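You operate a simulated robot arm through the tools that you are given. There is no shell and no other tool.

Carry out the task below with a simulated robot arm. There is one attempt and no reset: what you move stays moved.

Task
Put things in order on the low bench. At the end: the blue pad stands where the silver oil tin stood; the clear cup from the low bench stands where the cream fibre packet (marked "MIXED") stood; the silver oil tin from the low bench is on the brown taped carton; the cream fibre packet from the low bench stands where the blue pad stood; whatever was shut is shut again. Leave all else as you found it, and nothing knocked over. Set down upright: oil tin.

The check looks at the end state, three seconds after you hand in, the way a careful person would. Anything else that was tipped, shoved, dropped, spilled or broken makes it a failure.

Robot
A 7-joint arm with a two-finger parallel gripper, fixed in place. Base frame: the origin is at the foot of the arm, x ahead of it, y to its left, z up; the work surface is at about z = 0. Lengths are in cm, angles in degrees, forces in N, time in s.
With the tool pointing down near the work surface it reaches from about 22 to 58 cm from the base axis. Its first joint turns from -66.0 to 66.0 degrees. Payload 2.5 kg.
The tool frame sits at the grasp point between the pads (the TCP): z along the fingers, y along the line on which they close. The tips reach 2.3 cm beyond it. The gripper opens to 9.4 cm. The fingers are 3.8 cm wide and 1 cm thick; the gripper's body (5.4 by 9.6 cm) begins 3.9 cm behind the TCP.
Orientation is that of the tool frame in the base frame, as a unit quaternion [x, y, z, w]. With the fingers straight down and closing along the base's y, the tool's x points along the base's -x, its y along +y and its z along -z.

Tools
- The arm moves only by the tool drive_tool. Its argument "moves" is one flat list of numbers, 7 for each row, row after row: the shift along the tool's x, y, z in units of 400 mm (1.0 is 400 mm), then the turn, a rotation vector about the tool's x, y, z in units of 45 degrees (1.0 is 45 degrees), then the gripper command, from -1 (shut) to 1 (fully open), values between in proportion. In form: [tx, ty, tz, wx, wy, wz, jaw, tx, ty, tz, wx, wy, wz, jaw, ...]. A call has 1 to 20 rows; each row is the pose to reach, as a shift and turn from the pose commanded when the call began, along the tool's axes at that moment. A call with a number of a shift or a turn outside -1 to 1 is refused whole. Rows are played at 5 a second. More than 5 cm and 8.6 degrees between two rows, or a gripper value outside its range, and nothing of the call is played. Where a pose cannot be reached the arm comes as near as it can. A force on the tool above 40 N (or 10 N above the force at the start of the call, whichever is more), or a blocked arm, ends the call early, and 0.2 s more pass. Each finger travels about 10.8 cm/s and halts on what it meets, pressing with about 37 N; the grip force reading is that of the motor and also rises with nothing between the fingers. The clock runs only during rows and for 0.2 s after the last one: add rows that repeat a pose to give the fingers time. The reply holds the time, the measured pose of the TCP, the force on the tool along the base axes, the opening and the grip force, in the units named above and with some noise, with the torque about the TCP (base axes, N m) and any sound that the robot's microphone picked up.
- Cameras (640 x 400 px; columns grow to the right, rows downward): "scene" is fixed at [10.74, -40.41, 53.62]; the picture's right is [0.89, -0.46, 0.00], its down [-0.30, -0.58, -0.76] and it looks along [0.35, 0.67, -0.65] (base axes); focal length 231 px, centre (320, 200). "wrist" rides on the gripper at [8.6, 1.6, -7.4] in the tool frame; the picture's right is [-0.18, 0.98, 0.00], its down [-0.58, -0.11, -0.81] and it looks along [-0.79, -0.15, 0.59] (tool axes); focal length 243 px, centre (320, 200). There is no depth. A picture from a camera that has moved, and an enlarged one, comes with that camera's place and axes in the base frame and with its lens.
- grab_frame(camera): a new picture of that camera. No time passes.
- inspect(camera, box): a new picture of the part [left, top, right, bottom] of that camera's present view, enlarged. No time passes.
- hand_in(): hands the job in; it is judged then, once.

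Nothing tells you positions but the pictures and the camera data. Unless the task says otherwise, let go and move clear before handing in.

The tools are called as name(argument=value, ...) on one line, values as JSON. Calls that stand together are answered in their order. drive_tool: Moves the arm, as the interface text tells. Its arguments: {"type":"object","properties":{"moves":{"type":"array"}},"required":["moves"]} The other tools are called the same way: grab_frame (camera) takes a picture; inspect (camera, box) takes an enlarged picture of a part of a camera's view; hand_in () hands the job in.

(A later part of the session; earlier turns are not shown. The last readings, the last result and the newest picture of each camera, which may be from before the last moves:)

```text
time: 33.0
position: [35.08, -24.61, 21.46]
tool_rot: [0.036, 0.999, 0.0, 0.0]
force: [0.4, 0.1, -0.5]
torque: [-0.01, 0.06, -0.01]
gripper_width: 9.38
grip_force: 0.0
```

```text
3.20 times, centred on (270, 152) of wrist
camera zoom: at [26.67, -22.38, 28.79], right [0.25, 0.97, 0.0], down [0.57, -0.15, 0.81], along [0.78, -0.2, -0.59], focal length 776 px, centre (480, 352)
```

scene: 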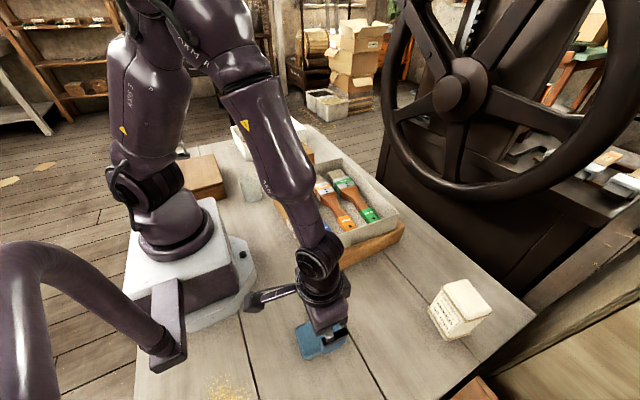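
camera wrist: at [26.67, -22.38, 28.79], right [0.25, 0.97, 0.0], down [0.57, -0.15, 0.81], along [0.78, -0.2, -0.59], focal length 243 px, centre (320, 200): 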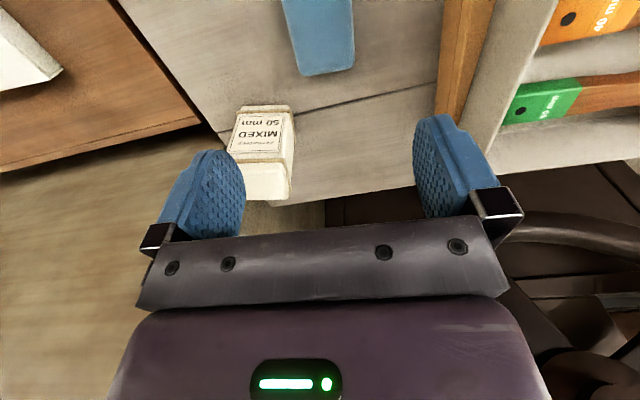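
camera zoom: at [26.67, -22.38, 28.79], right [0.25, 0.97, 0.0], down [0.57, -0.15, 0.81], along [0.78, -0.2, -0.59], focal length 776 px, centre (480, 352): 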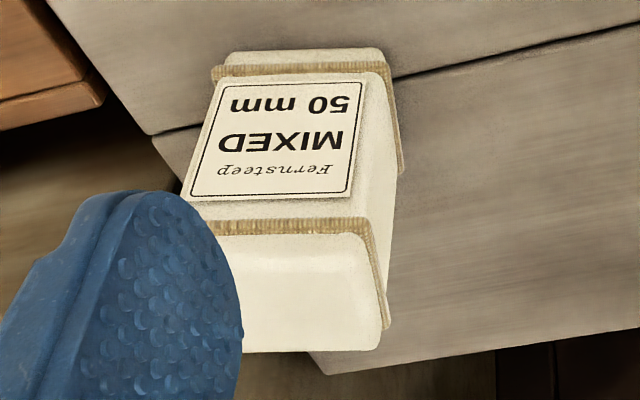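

The packet is about 6.5 cm square and about 10.2 cm tall, centred near (46.0, -34.6), turned about -14°, close to the reach limit. I'll hover above, with the grip point slightly to the near side.

drive_tool(moves=[-0.054, -0.045, 0.02, 0, 0, 0.044, 1, -0.108, -0.09, 0.04, 0, 0, 0.088, 1, -0.161, -0.136, 0.06, 0, 0, 0.132, 1, -0.215, -0.181, 0.09, 0, 0, 0.176, 1, -0.269, -0.226, 0.125, 0, 0, 0.22, 1, -0.269, -0.226, 0.125, 0, 0, 0.22, 1])

grab_frame(camera="wrist")

inspect(camera="scene", box=[360, 190, 560, 350])

```text
time: 34.4
position: [45.19, -34.38, 16.45]
tool_rot: [0.122, 0.993, 0.0, 0.0]
force: [-0.8, -0.1, 0.3]
torque: [0.02, 0.02, -0.01]
gripper_width: 9.39
grip_force: 0.0
```

```text
taken
camera wrist: at [37.15, -30.73, 23.81], right [0.42, 0.91, 0.0], down [0.54, -0.25, 0.81], along [0.73, -0.34, -0.59], focal length 243 px, centre (320, 200)
```

wrist: 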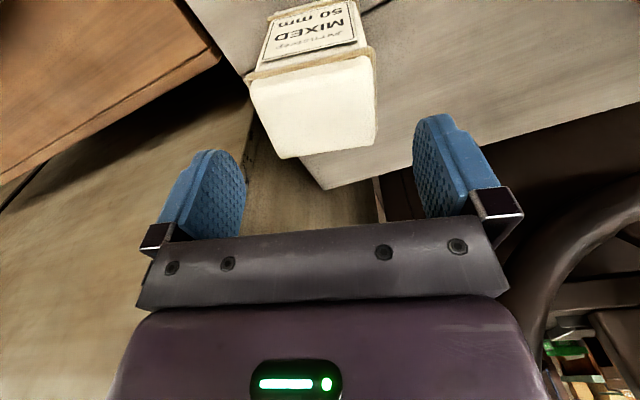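

```text
2.50 times, centred on (460, 270) of scene
camera zoom: at [10.74, -40.41, 53.62], right [0.89, -0.46, 0.0], down [-0.3, -0.58, -0.76], along [0.35, 0.67, -0.65], focal length 578 px, centre (-30, 25)
```

zoom: 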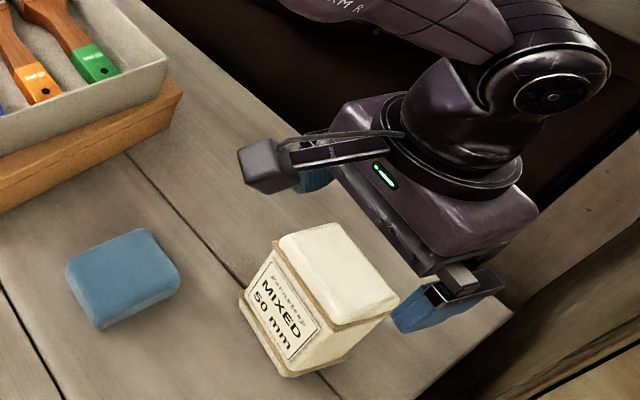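

The position was reached and the packet sits centred between the jaws, yaw matching. I'll descend to grip its upper body.

drive_tool(moves=[0, -0.005, 0.06, 0, 0, 0, 1, 0, -0.005, 0.12, 0, 0, 0, 1, 0, -0.005, 0.17, 0, 0, 0, 1, 0, -0.005, 0.2, 0, 0, 0, 1, 0, -0.005, 0.225, 0, 0, 0, 1, 0, -0.005, 0.225, 0, 0, 0, 1])

grab_frame(camera="wrist")

inspect(camera="scene", box=[380, 210, 540, 360])

```text
time: 35.8
position: [45.26, -34.78, 8.08]
tool_rot: [0.121, 0.993, -0.002, 0.004]
force: [-0.9, 2.1, 4.2]
torque: [0.07, 0.05, -0.01]
gripper_width: 9.4
grip_force: 0.0
stopped in row 6: the force on the tool passed its limit at 42 N (the readings are from after the stop); the commanded pose is now the measured one
```

```text
taken
camera wrist: at [37.3, -31.08, 15.39], right [0.42, 0.91, 0.0], down [0.53, -0.24, 0.81], along [0.74, -0.34, -0.58], focal length 243 px, centre (320, 200)
```

wrist: 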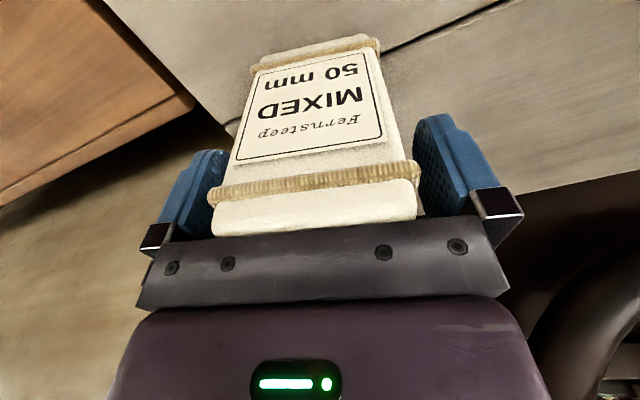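

```text
2.67 times, centred on (460, 285) of scene
camera zoom: at [10.74, -40.4, 53.62], right [0.89, -0.46, 0.0], down [-0.3, -0.58, -0.76], along [0.35, 0.67, -0.65], focal length 616 px, centre (-53, -27)
```

zoom: 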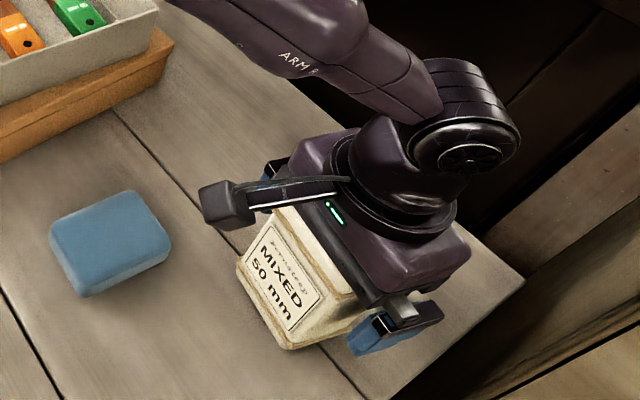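

The palm touched the packet's top (it's nearer 11.5–12 cm tall than I judged); the packet still stands upright. I'll back up slightly before gripping.

drive_tool(moves=[0, 0, -0.01, 0, 0, 0, 1, 0, 0, -0.02, 0, 0, 0, 1, 0, 0, -0.02, 0, 0, 0, 1])

grab_frame(camera="wrist")

inspect(camera="scene", box=[410, 260, 510, 350])

```text
time: 36.6
position: [45.26, -34.68, 8.72]
tool_rot: [0.122, 0.993, -0.002, 0.004]
force: [-0.3, -0.1, -0.8]
torque: [-0.04, 0.01, -0.01]
gripper_width: 9.36
grip_force: 0.1
```

```text
taken
camera wrist: at [37.29, -31.01, 16.07], right [0.42, 0.91, 0.0], down [0.53, -0.24, 0.81], along [0.74, -0.34, -0.58], focal length 243 px, centre (320, 200)
```

wrist: 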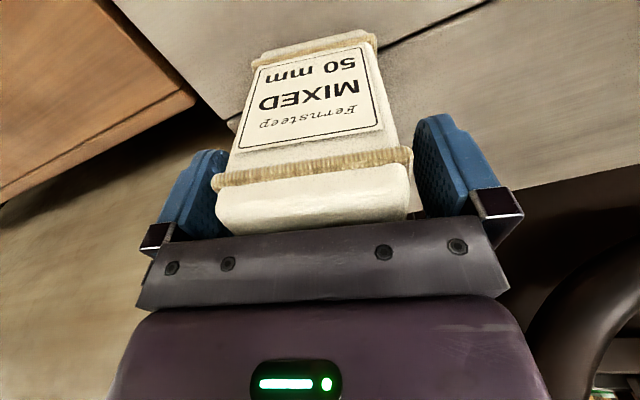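

```text
4.44 times, centred on (460, 305) of scene
camera zoom: at [10.74, -40.41, 53.62], right [0.89, -0.46, 0.0], down [-0.3, -0.58, -0.76], along [0.35, 0.67, -0.65], focal length 1028 px, centre (-302, -267)
```

zoom: 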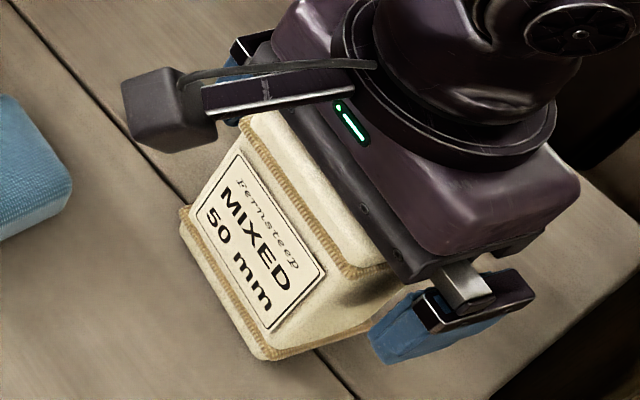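

The packet is upright and between the fingers. I'll close on it.

drive_tool(moves=[0, 0, 0, 0, 0, 0, 0.6, 0, 0, 0, 0, 0, 0, 0.4, 0, 0, 0, 0, 0, 0, 0.2, 0, 0, 0, 0, 0, 0, 0.1, 0, 0, 0, 0, 0, 0, 0.1])

grab_frame(camera="wrist")

inspect(camera="scene", box=[410, 260, 510, 350])

```text
time: 37.8
position: [45.33, -34.68, 8.92]
tool_rot: [0.122, 0.993, -0.002, 0.004]
force: [-0.5, 1.0, 3.0]
torque: [0.29, -0.03, 0.02]
gripper_width: 6.97
grip_force: 36.3
```

```text
taken
camera wrist: at [37.3, -31.01, 16.09], right [0.42, 0.91, 0.0], down [0.53, -0.24, 0.81], along [0.74, -0.34, -0.58], focal length 243 px, centre (320, 200)
```

wrist: 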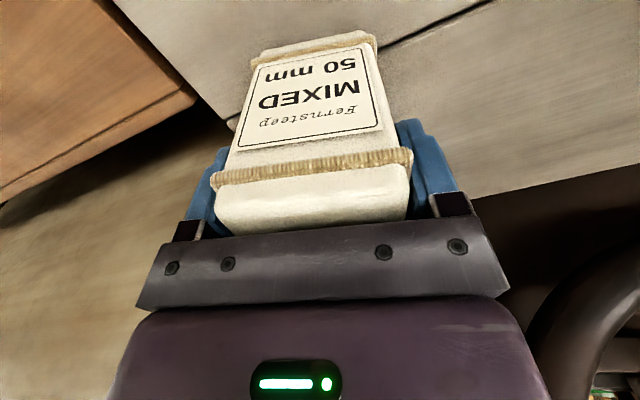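

```text
4.44 times, centred on (460, 305) of scene
camera zoom: at [10.74, -40.41, 53.62], right [0.89, -0.46, 0.0], down [-0.3, -0.58, -0.76], along [0.35, 0.67, -0.65], focal length 1028 px, centre (-302, -267)
```

zoom: 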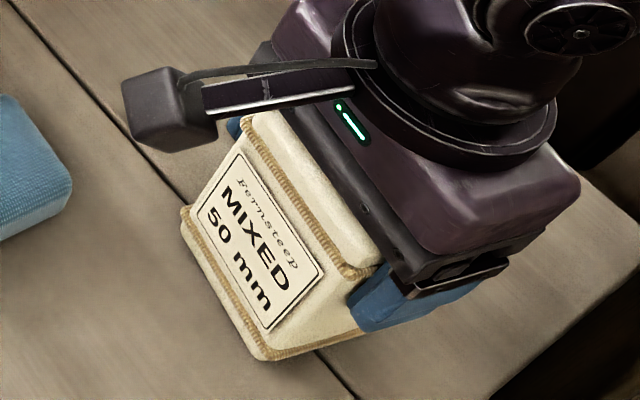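

The packet is held at 7.0 cm width. I'll lift and verify.

drive_tool(moves=[0, 0, -0.03, 0, 0, 0, 0.1, 0, 0, -0.08, 0, 0, 0, 0.1, 0, 0, -0.14, 0, 0, 0, 0.1, 0, 0, -0.2, 0, 0, 0, 0.1, 0, 0, -0.2, 0, 0, 0, 0.1])

grab_frame(camera="wrist")

grab_frame(camera="scene")

```text
time: 39.0
position: [45.27, -34.93, 16.75]
tool_rot: [0.121, 0.993, -0.002, 0.004]
force: [0.4, -0.5, -1.3]
torque: [-0.01, 0.03, 0.0]
gripper_width: 6.99
grip_force: 37.4
```

```text
taken
camera wrist: at [37.32, -31.13, 24.12], right [0.42, 0.91, 0.0], down [0.53, -0.24, 0.81], along [0.74, -0.34, -0.58], focal length 243 px, centre (320, 200)
```

wrist: 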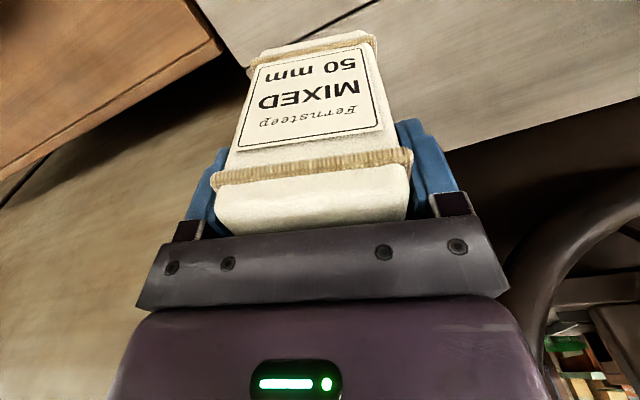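

```text
taken
```

scene: 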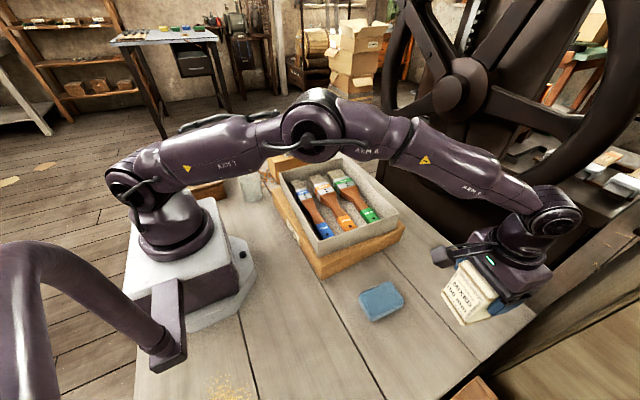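

The packet is lifted cleanly and hangs level. I'll carry it to the pad's old spot (19.1, -24.4).

drive_tool(moves=[0.102, 0.0135, 0, 0, 0, 0, 0.1, 0.204, 0.027, 0, 0, 0, 0, 0.1, 0.306, 0.0405, 0, 0, 0, 0, 0.1, 0.408, 0.054, 0, 0, 0, 0, 0.1, 0.51, 0.0675, 0, 0, 0, 0, 0.1, 0.612, 0.081, 0, 0, 0, 0, 0.1, 0.714, 0.095, 0, 0, 0, 0, 0.1, 0.714, 0.095, 0, 0, 0, 0, 0.1])

grab_frame(camera="scene")

grab_frame(camera="wrist")

```text
time: 40.8
position: [18.46, -24.07, 16.74]
tool_rot: [0.122, 0.993, -0.002, 0.004]
force: [1.4, 0.5, -1.1]
torque: [0.0, 0.0, 0.0]
gripper_width: 6.96
grip_force: 37.7
```

```text
taken
```

scene: 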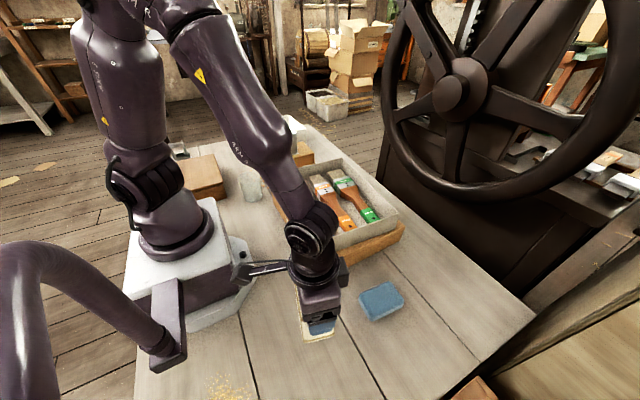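

```text
taken
camera wrist: at [10.46, -20.41, 24.02], right [0.42, 0.91, 0.0], down [0.53, -0.24, 0.81], along [0.74, -0.34, -0.58], focal length 243 px, centre (320, 200)
```

wrist: 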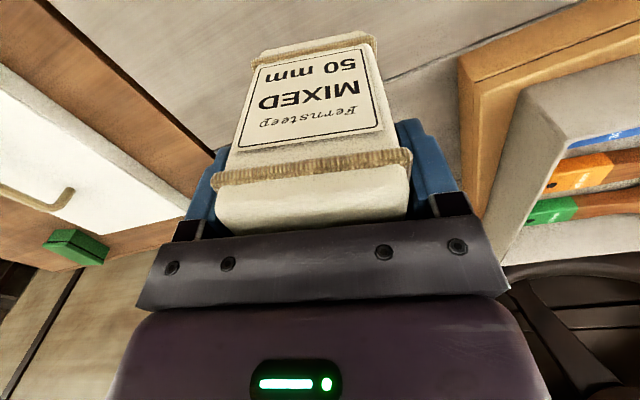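

drive_tool(moves=[0, -0.004, 0.06, 0, 0, 0, 0.1, 0, -0.004, 0.11, 0, 0, 0, 0.1, 0, -0.004, 0.15, 0, 0, 0, 0.1, 0, -0.004, 0.182, 0, 0, 0, 0.1, 0, -0.004, 0.182, 0, 0, 0, 0.1])

inspect(camera="scene", box=[260, 250, 420, 370])

```text
time: 42.0
position: [18.49, -24.36, 9.32]
tool_rot: [0.122, 0.993, -0.003, 0.004]
force: [-0.2, -0.3, -1.7]
torque: [-0.01, 0.02, -0.02]
gripper_width: 6.98
grip_force: 36.9
```

```text
3.33 times, centred on (340, 310) of scene
camera zoom: at [10.74, -40.41, 53.61], right [0.89, -0.46, 0.0], down [-0.3, -0.58, -0.76], along [0.35, 0.67, -0.65], focal length 771 px, centre (253, -167)
```

zoom: 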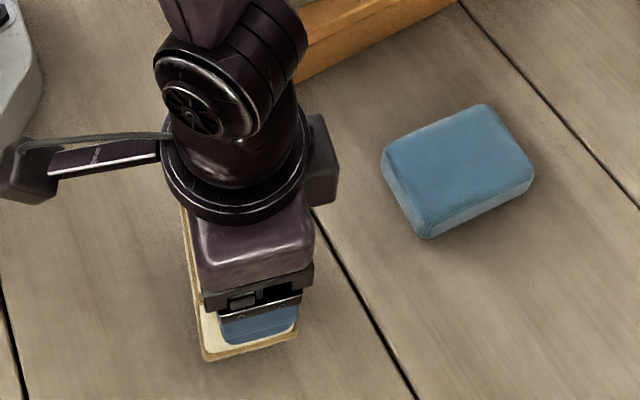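

drive_tool(moves=[0, 0, 0.006, 0, 0, 0, 0.1, 0, 0, 0.012, 0, 0, 0, 0.1, 0, 0, 0.012, 0, 0, 0, 0.1])

```text
time: 42.8
position: [18.47, -24.36, 8.77]
tool_rot: [0.122, 0.993, -0.002, 0.004]
force: [-2.3, 0.6, 1.6]
torque: [0.19, 0.0, 0.04]
gripper_width: 6.96
grip_force: 37.2
```

drive_tool(moves=[0, 0, 0.002, 0, 0, 0, 0.1, 0, 0, 0.002, 0, 0, 0, 0.1])

```text
time: 43.4
position: [18.43, -24.32, 8.87]
tool_rot: [0.122, 0.993, -0.003, 0.004]
force: [-7.1, 2.7, 29.4]
torque: [0.55, 0.06, 0.16]
gripper_width: 6.96
grip_force: 37.2
```

drive_tool(moves=[0, 0, -0.003, 0, 0, 0, 0.1, 0, 0, -0.003, 0, 0, 0, 0.1])

```text
time: 44.0
position: [18.42, -24.26, 8.69]
tool_rot: [0.122, 0.993, -0.002, 0.004]
force: [-4.4, -1.6, 9.1]
torque: [0.07, 0.06, 0.02]
gripper_width: 6.94
grip_force: 37.3
```

The packet rests on the bench with light load. I'll open the jaws and check before rising.

drive_tool(moves=[0, 0, 0, 0, 0, 0, 0.5, 0, 0, 0, 0, 0, 0, 0.65, 0, 0, 0, 0, 0, 0, 0.85, 0, 0, 0, 0, 0, 0, 1, 0, 0, 0, 0, 0, 0, 1])

grab_frame(camera="wrist")

inspect(camera="scene", box=[260, 250, 420, 370])

```text
time: 45.2
position: [18.36, -24.25, 8.85]
tool_rot: [0.123, 0.992, -0.002, 0.004]
force: [0.9, -0.5, -0.1]
torque: [0.0, 0.0, 0.0]
gripper_width: 9.41
grip_force: 0.1
```

```text
taken
camera wrist: at [10.42, -20.64, 16.07], right [0.42, 0.91, 0.0], down [0.53, -0.24, 0.81], along [0.74, -0.34, -0.58], focal length 243 px, centre (320, 200)
```

wrist: 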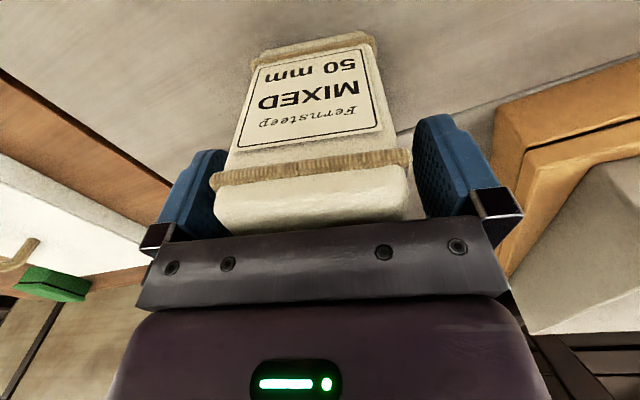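

```text
3.33 times, centred on (340, 310) of scene
camera zoom: at [10.74, -40.41, 53.62], right [0.89, -0.46, 0.0], down [-0.3, -0.58, -0.76], along [0.35, 0.67, -0.65], focal length 771 px, centre (253, -167)
```

zoom: 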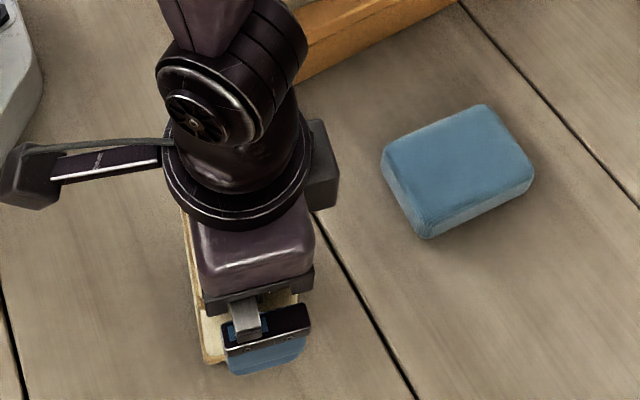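

drive_tool(moves=[0, 0, -0.04, 0, 0, 0, 1, 0, 0, -0.12, 0, 0, 0, 1, 0, 0, -0.22, 0, 0, 0, 1, 0, 0, -0.33, 0, 0, 0, 1, 0, 0, -0.45, 0, 0, 0, 1])

grab_frame(camera="scene")

inspect(camera="scene", box=[260, 250, 420, 370])

```text
time: 46.4
position: [18.17, -24.29, 26.79]
tool_rot: [0.121, 0.993, -0.001, 0.003]
force: [0.6, -0.2, -0.8]
torque: [0.01, -0.01, -0.01]
gripper_width: 9.37
grip_force: 0.0
```

```text
taken
```

scene: 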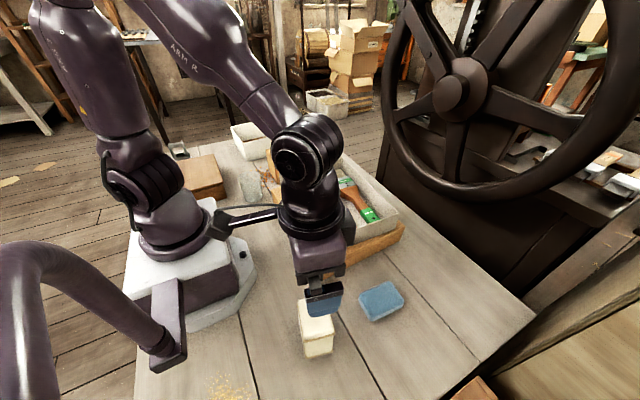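

```text
3.33 times, centred on (340, 310) of scene
camera zoom: at [10.74, -40.41, 53.62], right [0.89, -0.46, 0.0], down [-0.3, -0.58, -0.76], along [0.35, 0.67, -0.65], focal length 771 px, centre (253, -167)
```

zoom: 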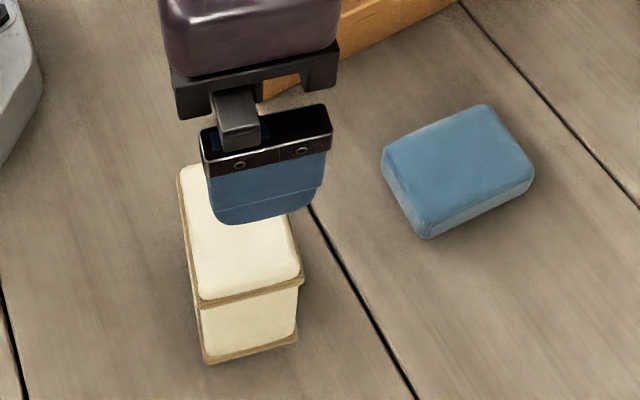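

The packet stands on the pad's old spot. Now for the cup: it's near (19, 27.5), and I'll swing around in an arc at height, staying clear of the base.

drive_tool(moves=[-0.0621, 0.0926, 0, 0, 0, -0.045, 1, -0.1241, 0.1852, 0, 0, 0, -0.09, 1, -0.1832, 0.2797, 0, 0, 0, -0.135, 1, -0.2216, 0.3845, 0, 0, 0, -0.18, 1, -0.2461, 0.4936, 0, 0, 0, -0.225, 1, -0.2519, 0.6057, 0, 0, 0, -0.27, 1, -0.2352, 0.7149, 0, 0, 0, -0.31, 1, -0.2352, 0.7149, 0, 0, 0, -0.31, 1])

grab_frame(camera="wrist")

grab_frame(camera="scene")

```text
time: 48.2
position: [34.21, 1.16, 26.75]
tool_rot: [0.0, 1.0, -0.003, 0.003]
force: [-0.2, -0.6, -0.3]
torque: [-0.02, 0.01, 0.02]
gripper_width: 9.4
grip_force: 0.0
```

```text
taken
camera wrist: at [25.58, 2.9, 34.08], right [0.18, 0.98, 0.0], down [0.58, -0.1, 0.81], along [0.8, -0.15, -0.58], focal length 243 px, centre (320, 200)
```

wrist: 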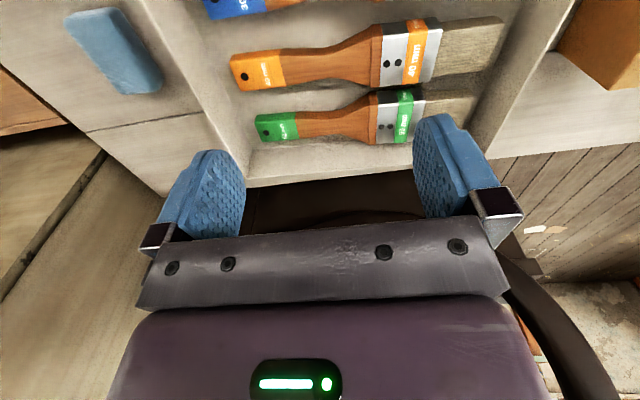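

```text
taken
```

scene: 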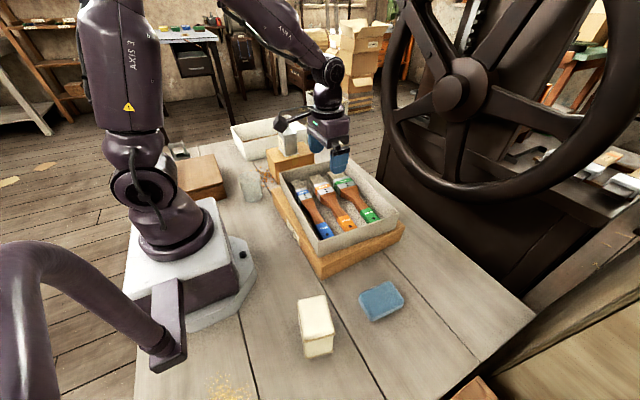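

drive_tool(moves=[0.01, 0.11, 0, 0, 0, 0, 1, 0.045, 0.215, 0, 0, 0, 0, 1, 0.1, 0.3125, 0, 0, 0, 0, 1, 0.1675, 0.4, 0.03, 0, 0, 0, 1, 0.235, 0.4775, 0.07, 0, 0, 0, 1, 0.305, 0.5575, 0.11, 0, 0, 0, 1, 0.375, 0.63, 0.15, 0, 0, 0, 1, 0.38, 0.65, 0.194, 0, 0, 0, 1, 0.38, 0.65, 0.194, 0, 0, 0, 1])

grab_frame(camera="wrist")

grab_frame(camera="scene")

```text
time: 50.2
position: [19.26, 27.23, 18.88]
tool_rot: [0.0, 1.0, -0.003, 0.004]
force: [1.2, 0.2, 0.3]
torque: [-0.02, -0.04, 0.01]
gripper_width: 9.37
grip_force: 0.1
```

```text
taken
camera wrist: at [10.69, 28.84, 26.2], right [0.18, 0.98, 0.0], down [0.58, -0.11, 0.81], along [0.8, -0.15, -0.58], focal length 243 px, centre (320, 200)
```

wrist: 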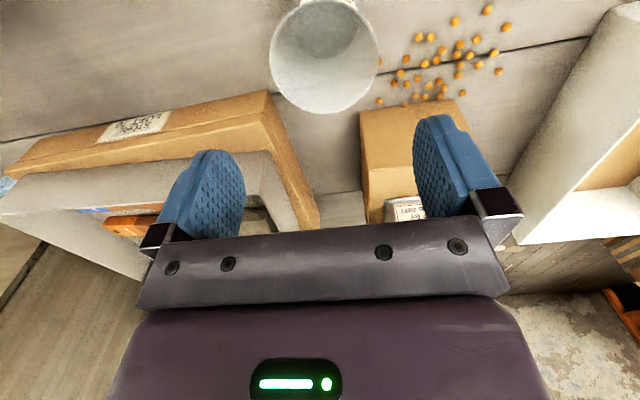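

```text
taken
```

scene: 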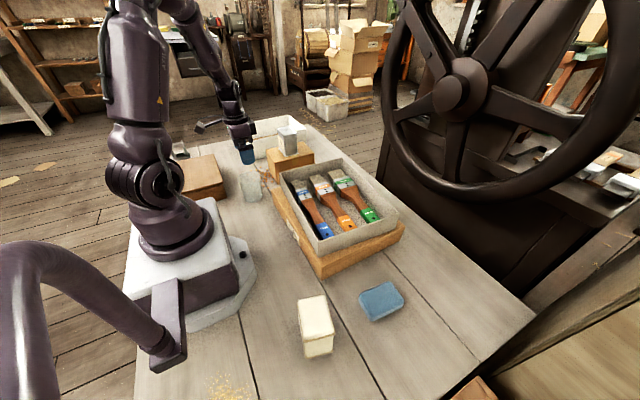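

inspect(camera="wrist", box=[240, 0, 440, 125])

inspect(camera="scene", box=[210, 120, 310, 220])

```text
3.20 times, centred on (340, 62) of wrist
camera zoom: at [10.69, 28.84, 26.2], right [0.18, 0.98, 0.0], down [0.58, -0.11, 0.81], along [0.8, -0.15, -0.58], focal length 776 px, centre (256, 640)
```

zoom: 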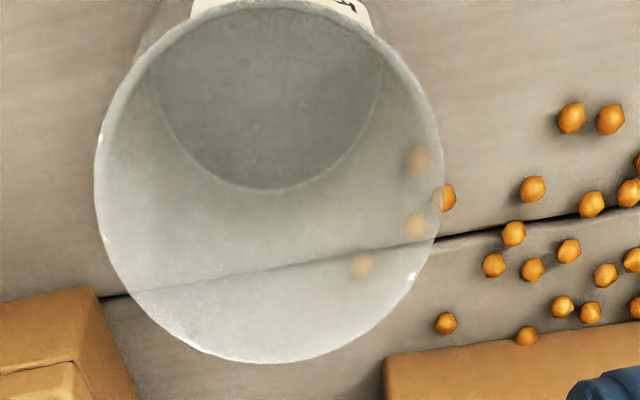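

```text
4.00 times, centred on (260, 170) of scene
camera zoom: at [10.74, -40.41, 53.62], right [0.89, -0.46, 0.0], down [-0.3, -0.58, -0.76], along [0.35, 0.67, -0.65], focal length 925 px, centre (560, 320)
```

zoom: 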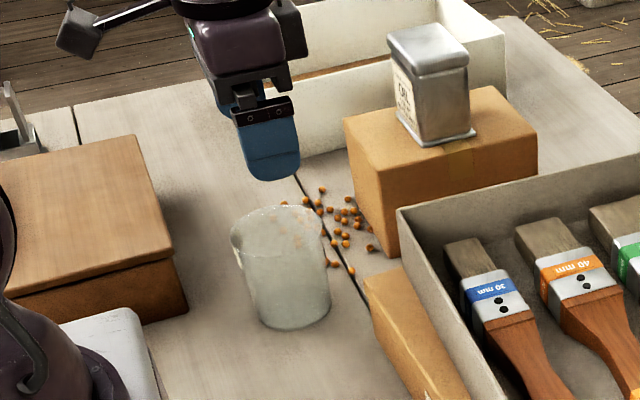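

The cup is an empty, clear, tapered beaker with a paper label. Its rim is about 7.5 cm across, centred near (18.9, 27.6), and loose orange balls lie behind it. The finger tips will stay well above the balls; I'll step down partway and check.

drive_tool(moves=[0.009, 0.009, 0.06, 0, 0, 0, 1, 0.009, 0.009, 0.12, 0, 0, 0, 1, 0.009, 0.009, 0.165, 0, 0, 0, 1, 0.009, 0.009, 0.165, 0, 0, 0, 1])

grab_frame(camera="wrist")

inspect(camera="scene", box=[210, 120, 310, 220])

```text
time: 51.2
position: [19.05, 27.63, 12.26]
tool_rot: [0.0, 1.0, -0.003, 0.004]
force: [-0.3, 0.7, -0.3]
torque: [0.03, -0.04, -0.04]
gripper_width: 9.39
grip_force: 0.0
```

```text
taken
camera wrist: at [10.37, 29.3, 19.56], right [0.18, 0.98, 0.0], down [0.58, -0.11, 0.81], along [0.8, -0.15, -0.58], focal length 243 px, centre (320, 200)
```

wrist: 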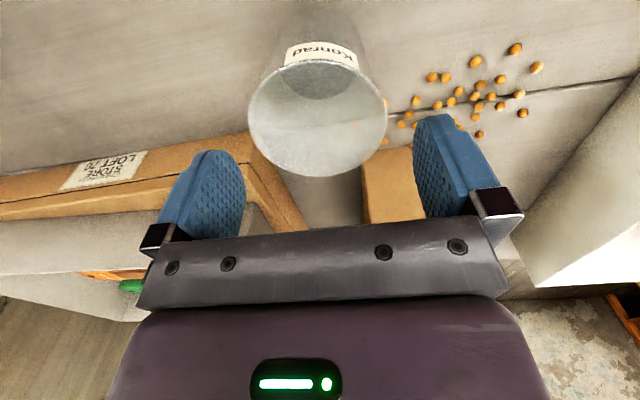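

```text
4.00 times, centred on (260, 170) of scene
camera zoom: at [10.74, -40.41, 53.62], right [0.89, -0.46, 0.0], down [-0.3, -0.58, -0.76], along [0.35, 0.67, -0.65], focal length 925 px, centre (560, 320)
```

zoom: 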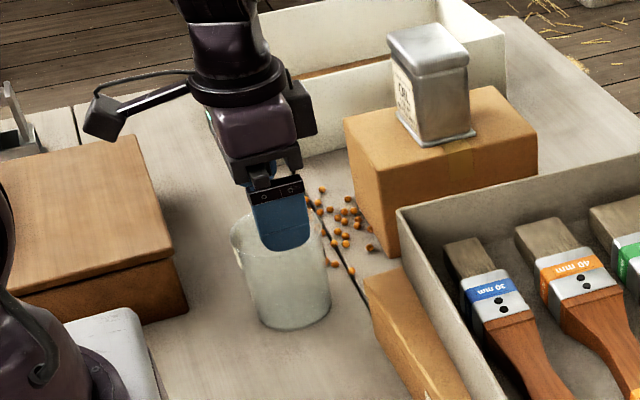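

The cup is centred between the jaws with nearly 1 cm of margin on each side. I'll continue down slowly, keeping the palm above the rim.

drive_tool(moves=[0.002, 0, 0.03, 0, 0, 0, 1, 0.002, 0, 0.06, 0, 0, 0, 1, 0.002, 0, 0.09, 0, 0, 0, 1, 0.002, 0, 0.12, 0, 0, 0, 1, 0.002, 0, 0.138, 0, 0, 0, 1, 0.002, 0, 0.138, 0, 0, 0, 1])

grab_frame(camera="wrist")

inspect(camera="scene", box=[210, 120, 310, 220])

```text
time: 52.6
position: [18.89, 27.45, 6.68]
tool_rot: [0.0, 1.0, -0.003, 0.003]
force: [0.7, -0.5, -0.2]
torque: [-0.05, 0.0, -0.03]
gripper_width: 9.4
grip_force: 0.0
```

```text
taken
camera wrist: at [10.19, 29.17, 14.01], right [0.18, 0.98, 0.0], down [0.58, -0.11, 0.81], along [0.8, -0.15, -0.58], focal length 243 px, centre (320, 200)
```

wrist: 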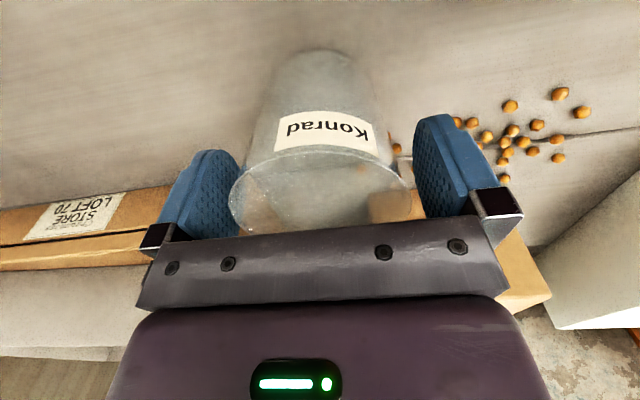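

```text
4.00 times, centred on (260, 170) of scene
camera zoom: at [10.74, -40.41, 53.62], right [0.89, -0.46, 0.0], down [-0.3, -0.58, -0.76], along [0.35, 0.67, -0.65], focal length 925 px, centre (560, 320)
```

zoom: 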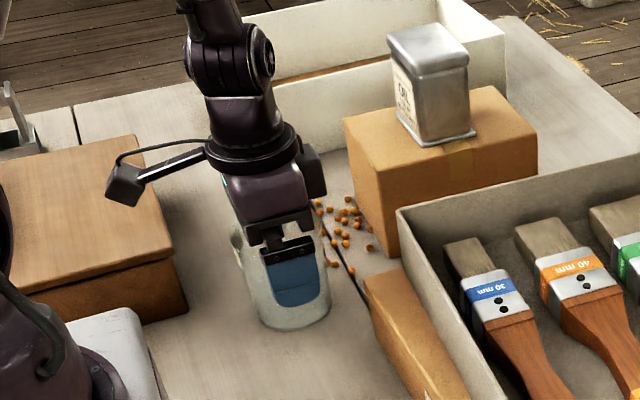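

drive_tool(moves=[0, 0, 0, 0, 0, 0, 0.8, 0, 0, 0, 0, 0, 0, 0.7, 0, 0, 0, 0, 0, 0, 0.6, 0, 0, 0, 0, 0, 0, 0.55, 0, 0, 0, 0, 0, 0, 0.5, 0, 0, 0, 0, 0, 0, 0.5])

grab_frame(camera="wrist")

```text
time: 54.0
position: [18.96, 27.56, 6.74]
tool_rot: [0.0, 1.0, -0.002, 0.004]
force: [0.4, -0.5, 0.5]
torque: [-0.02, 0.01, 0.0]
gripper_width: 7.27
grip_force: 36.6
```

```text
taken
camera wrist: at [10.19, 29.16, 14.02], right [0.18, 0.98, 0.0], down [0.58, -0.11, 0.81], along [0.8, -0.15, -0.58], focal length 243 px, centre (320, 200)
```

wrist: 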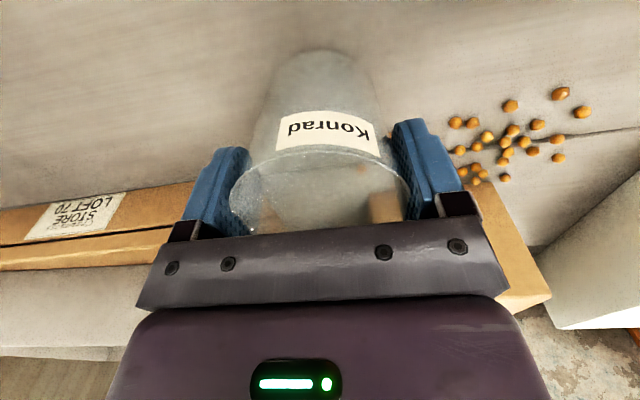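

The cup is gripped at 7.3 cm. I'll lift it a little and verify.

drive_tool(moves=[0, 0, -0.02, 0, 0, 0, 0.5, 0, 0, -0.06, 0, 0, 0, 0.5, 0, 0, -0.11, 0, 0, 0, 0.5, 0, 0, -0.17, 0, 0, 0, 0.5, 0, 0, -0.17, 0, 0, 0, 0.5])

grab_frame(camera="wrist")

inspect(camera="scene", box=[200, 100, 310, 220])

```text
time: 55.2
position: [18.82, 27.45, 13.58]
tool_rot: [0.0, 1.0, -0.003, 0.004]
force: [-0.4, -0.3, 0.5]
torque: [-0.02, 0.02, 0.0]
gripper_width: 7.25
grip_force: 37.6
```

```text
taken
camera wrist: at [10.16, 29.13, 20.88], right [0.18, 0.98, 0.0], down [0.58, -0.11, 0.81], along [0.8, -0.15, -0.59], focal length 243 px, centre (320, 200)
```

wrist: 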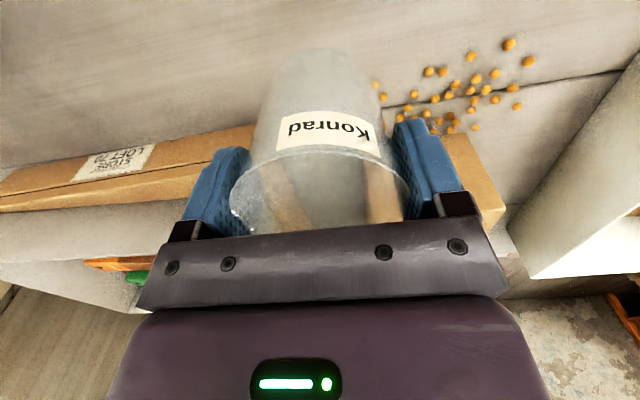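

```text
3.33 times, centred on (255, 160) of scene
camera zoom: at [10.74, -40.41, 53.62], right [0.89, -0.46, 0.0], down [-0.3, -0.58, -0.76], along [0.35, 0.67, -0.65], focal length 771 px, centre (537, 333)
```

zoom: 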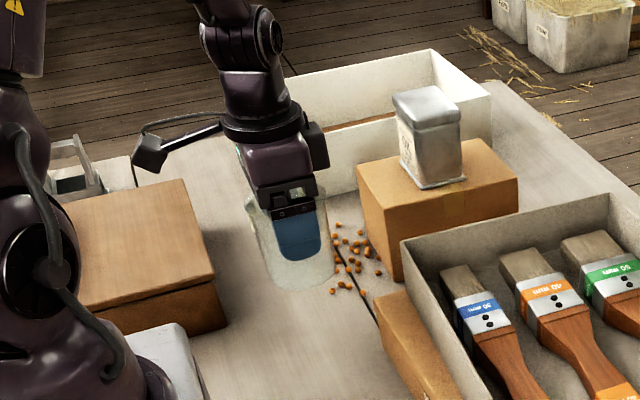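

The cup hangs straight. I'll lift further, then arc back around to the packet's old spot at (45.9, -34.7).

drive_tool(moves=[0, 0, -0.1, 0, 0, 0, 0.5, 0, 0, -0.2, 0, 0, 0, 0.5, 0, 0, -0.29, 0, 0, 0, 0.5, -0.0725, -0.0925, -0.3, 0, 0, 0, 0.5, -0.1475, -0.18, -0.3, 0, 0, 0, 0.5, -0.22, -0.265, -0.3, 0, 0, 0, 0.5, -0.2875, -0.3525, -0.3, 0, 0, 0, 0.5, -0.3425, -0.45, -0.3, 0, 0, 0, 0.5, -0.3825, -0.5575, -0.3, 0, 0, 0, 0.5, -0.415, -0.665, -0.3, 0, 0, 0, 0.5, -0.445, -0.7725, -0.3, 0, 0, 0, 0.5, -0.475, -0.88, -0.3, 0, 0, 0, 0.5, -0.475, -0.88, -0.3, 0, 0, 0, 0.5])

grab_frame(camera="scene")

grab_frame(camera="wrist")

```text
time: 58.0
position: [37.61, -7.46, 25.75]
tool_rot: [-0.001, 1.0, -0.002, 0.003]
force: [0.0, -0.3, -1.0]
torque: [0.01, 0.05, 0.03]
gripper_width: 7.24
grip_force: 37.3
```

```text
taken
```

scene: 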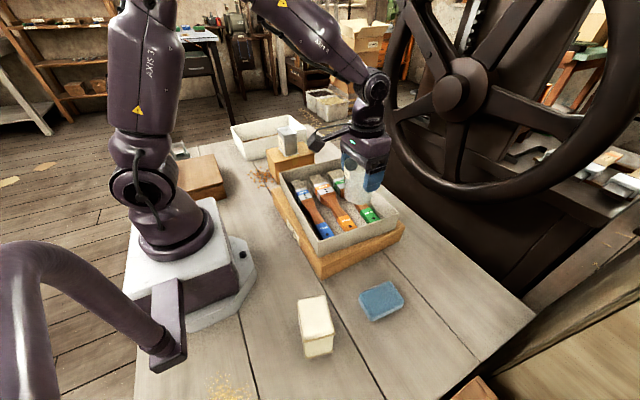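

```text
taken
camera wrist: at [29.07, -5.82, 33.1], right [0.18, 0.98, 0.0], down [0.58, -0.1, 0.81], along [0.8, -0.15, -0.59], focal length 243 px, centre (320, 200)
```

wrist: 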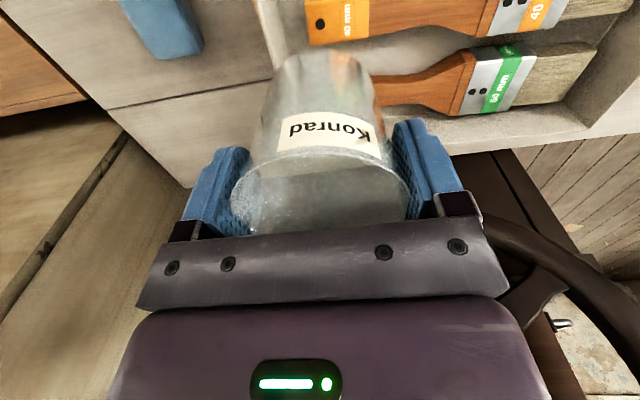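

drive_tool(moves=[-0.0289, -0.0971, 0, 0, 0, 0.044, 0.5, -0.0579, -0.1943, 0, 0, 0, 0.089, 0.5, -0.0868, -0.2914, 0, 0, 0, 0.133, 0.5, -0.1157, -0.3886, 0.05, 0, 0, 0.177, 0.5, -0.1446, -0.4857, 0.1, 0, 0, 0.221, 0.5, -0.1736, -0.5829, 0.155, 0, 0, 0.266, 0.5, -0.2025, -0.68, 0.21, 0, 0, 0.31, 0.5, -0.2025, -0.68, 0.255, 0, 0, 0.31, 0.5, -0.2025, -0.68, 0.255, 0, 0, 0.31, 0.5])

grab_frame(camera="wrist")

inspect(camera="scene", box=[340, 190, 560, 350])

```text
time: 60.0
position: [45.98, -34.94, 15.76]
tool_rot: [0.123, 0.992, -0.002, 0.004]
force: [-0.3, 0.3, 0.2]
torque: [0.01, 0.0, 0.0]
gripper_width: 7.24
grip_force: 36.9
```

```text
taken
camera wrist: at [37.89, -31.2, 23.09], right [0.42, 0.91, 0.0], down [0.53, -0.24, 0.81], along [0.74, -0.34, -0.58], focal length 243 px, centre (320, 200)
```

wrist: 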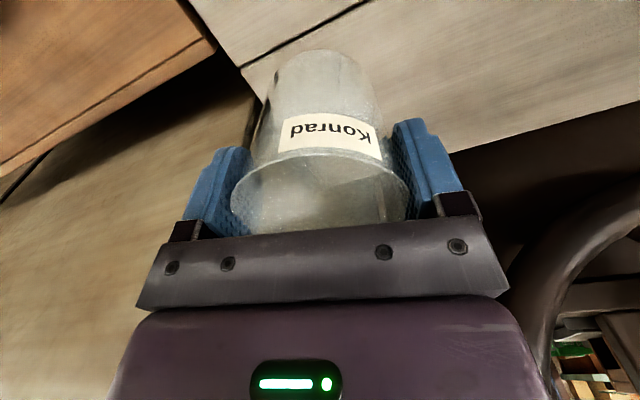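

```text
2.50 times, centred on (450, 270) of scene
camera zoom: at [10.74, -40.41, 53.62], right [0.89, -0.46, 0.0], down [-0.3, -0.58, -0.76], along [0.35, 0.67, -0.65], focal length 578 px, centre (-5, 25)
```

zoom: 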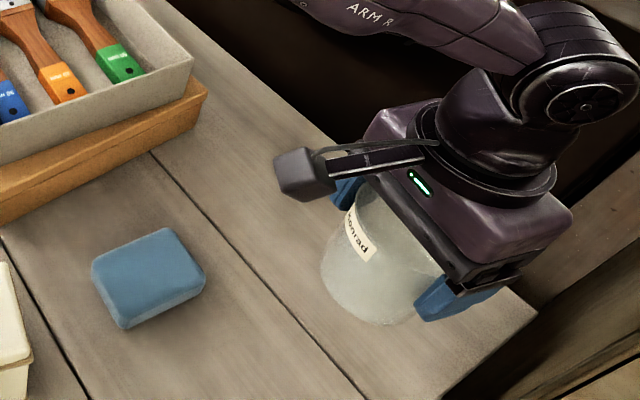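

drive_tool(moves=[0.0036, 0.004, 0.06, 0, 0, 0, 0.5, 0.0036, 0.004, 0.12, 0, 0, 0, 0.5, 0.0036, 0.004, 0.17, 0, 0, 0, 0.5, 0.0036, 0.004, 0.2, 0, 0, 0, 0.5, 0.0036, 0.004, 0.212, 0, 0, 0, 0.5, 0.0036, 0.004, 0.212, 0, 0, 0, 0.5])

inspect(camera="scene", box=[400, 230, 540, 360])

```text
time: 61.4
position: [45.8, -34.7, 7.47]
tool_rot: [0.123, 0.992, -0.002, 0.004]
force: [0.2, 0.2, -1.1]
torque: [0.01, 0.0, 0.0]
gripper_width: 7.21
grip_force: 37.0
```

```text
3.08 times, centred on (470, 295) of scene
camera zoom: at [10.74, -40.41, 53.62], right [0.89, -0.46, 0.0], down [-0.3, -0.58, -0.76], along [0.35, 0.67, -0.65], focal length 711 px, centre (-142, -92)
```

zoom: 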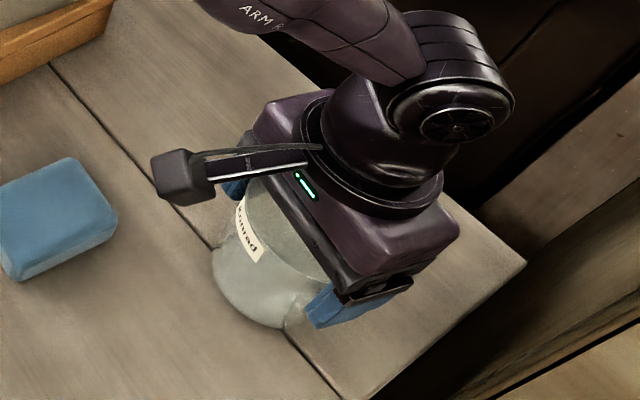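

The cup is just above the bench at the right place. I'll lower in fine steps and watch for contact.

drive_tool(moves=[0, 0, 0.006, 0, 0, 0, 0.5, 0, 0, 0.012, 0, 0, 0, 0.5, 0, 0, 0.012, 0, 0, 0, 0.5])

drive_tool(moves=[0, 0, 0.003, 0, 0, 0, 0.5, 0, 0, 0.003, 0, 0, 0, 0.5])

```text
time: 62.2
position: [45.82, -34.67, 6.85]
tool_rot: [0.122, 0.993, -0.002, 0.004]
force: [0.0, 0.0, -0.6]
torque: [0.0, -0.01, -0.02]
gripper_width: 7.25
grip_force: 37.0
```

```text
time: 62.8
position: [45.85, -34.78, 6.75]
tool_rot: [0.122, 0.992, -0.003, 0.004]
force: [-0.5, 0.0, -0.8]
torque: [-0.01, 0.02, 0.0]
gripper_width: 7.22
grip_force: 37.1
```

drive_tool(moves=[0, 0, 0.003, 0, 0, 0, 0.5, 0, 0, 0.003, 0, 0, 0, 0.5])

```text
time: 63.4
position: [45.87, -34.78, 6.78]
tool_rot: [0.121, 0.993, -0.003, 0.005]
force: [-2.3, 1.8, 8.7]
torque: [0.04, 0.15, 0.03]
gripper_width: 7.2
grip_force: 36.5
```

The cup is touching the bench with about 9 N. I'll ease up slightly and open gently.

drive_tool(moves=[0, 0, -0.0015, 0, 0, 0, 0.5, 0, 0, -0.0015, 0, 0, 0, 0.6, 0, 0, -0.0015, 0, 0, 0, 0.7, 0, 0, -0.0015, 0, 0, 0, 0.85, 0, 0, -0.0015, 0, 0, 0, 1, 0, 0, -0.0015, 0, 0, 0, 1])

grab_frame(camera="wrist")

inspect(camera="scene", box=[400, 230, 540, 360])

```text
time: 64.8
position: [45.88, -34.74, 6.61]
tool_rot: [0.122, 0.993, -0.002, 0.004]
force: [-0.4, -0.3, -0.9]
torque: [-0.06, 0.0, 0.01]
gripper_width: 9.39
grip_force: 0.2
```

```text
taken
camera wrist: at [37.85, -31.06, 13.98], right [0.42, 0.91, 0.0], down [0.53, -0.24, 0.81], along [0.74, -0.34, -0.58], focal length 243 px, centre (320, 200)
```

wrist: 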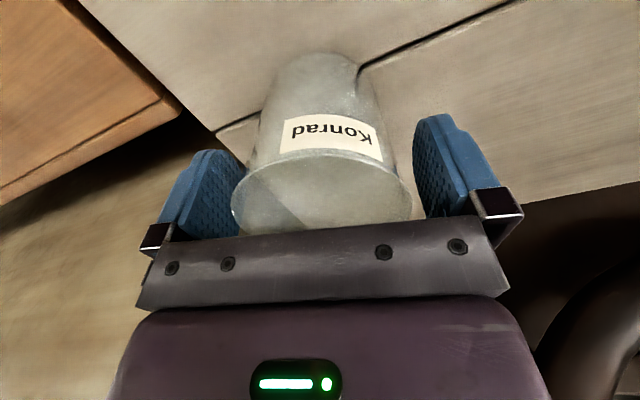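

```text
3.08 times, centred on (470, 295) of scene
camera zoom: at [10.74, -40.41, 53.62], right [0.89, -0.46, 0.0], down [-0.3, -0.58, -0.76], along [0.35, 0.67, -0.65], focal length 711 px, centre (-142, -92)
```

zoom: 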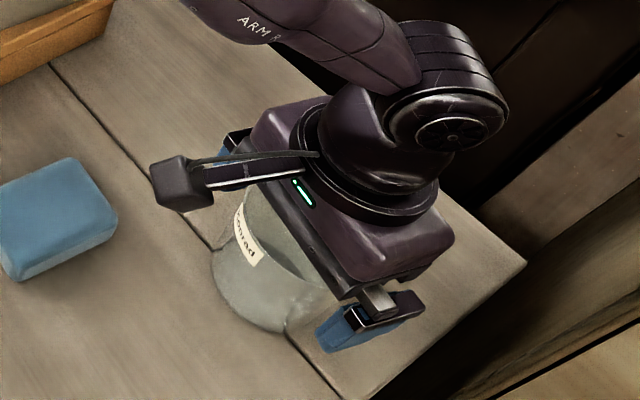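

The cup stands freely on the packet's old spot. I'll rise straight up, then retreat inward to a clear pose.

drive_tool(moves=[0, 0, -0.03, 0, 0, 0, 1, 0, 0, -0.08, 0, 0, 0, 1, 0, 0, -0.14, 0, 0, 0, 1, 0, 0, -0.2, 0, 0, 0, 1, 0, 0, -0.235, 0, 0, 0, 1, 0.06, 0.05, -0.28, 0, 0, 0, 1, 0.12, 0.12, -0.33, 0, 0, 0, 1, 0.16, 0.2, -0.38, 0, 0, 0, 1, 0.19, 0.29, -0.43, 0, 0, 0, 1, 0.2, 0.38, -0.46, 0, 0, 0, 1, 0.2, 0.46, -0.48, 0, 0, 0, 1, 0.2, 0.46, -0.48, 0, 0, 0, 1])

grab_frame(camera="scene")

inspect(camera="scene", box=[280, 230, 540, 390])

inspect(camera="scene", box=[150, 100, 410, 280])

```text
time: 67.4
position: [42.52, -14.76, 25.54]
tool_rot: [0.121, 0.993, -0.003, 0.004]
force: [-0.4, -0.9, 0.5]
torque: [-0.02, -0.02, -0.04]
gripper_width: 9.4
grip_force: 0.1
```

```text
taken
```

scene: 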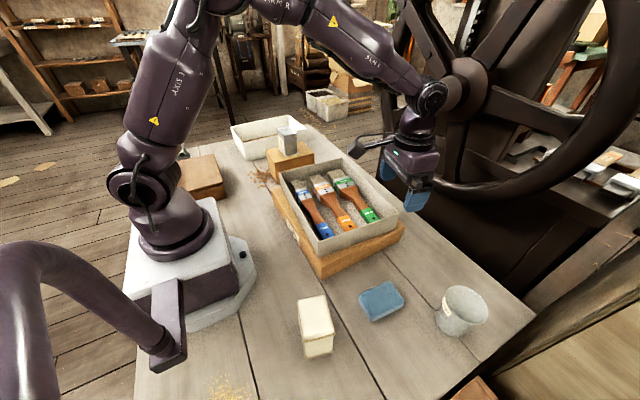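

```text
2.46 times, centred on (410, 310) of scene
camera zoom: at [10.74, -40.4, 53.62], right [0.89, -0.46, 0.0], down [-0.3, -0.58, -0.76], along [0.35, 0.67, -0.65], focal length 569 px, centre (98, -71)
```

zoom: 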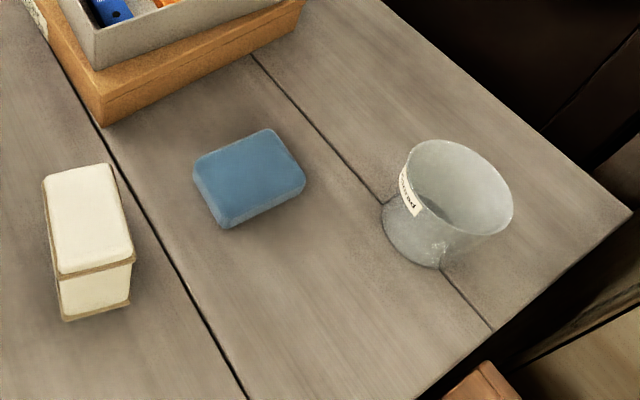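

```text
2.22 times, centred on (280, 190) of scene
camera zoom: at [10.74, -40.4, 53.62], right [0.89, -0.46, 0.0], down [-0.3, -0.58, -0.76], along [0.35, 0.67, -0.65], focal length 514 px, centre (409, 222)
```

zoom: 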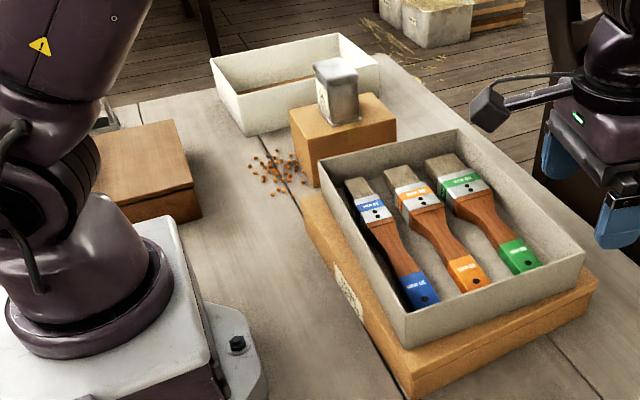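

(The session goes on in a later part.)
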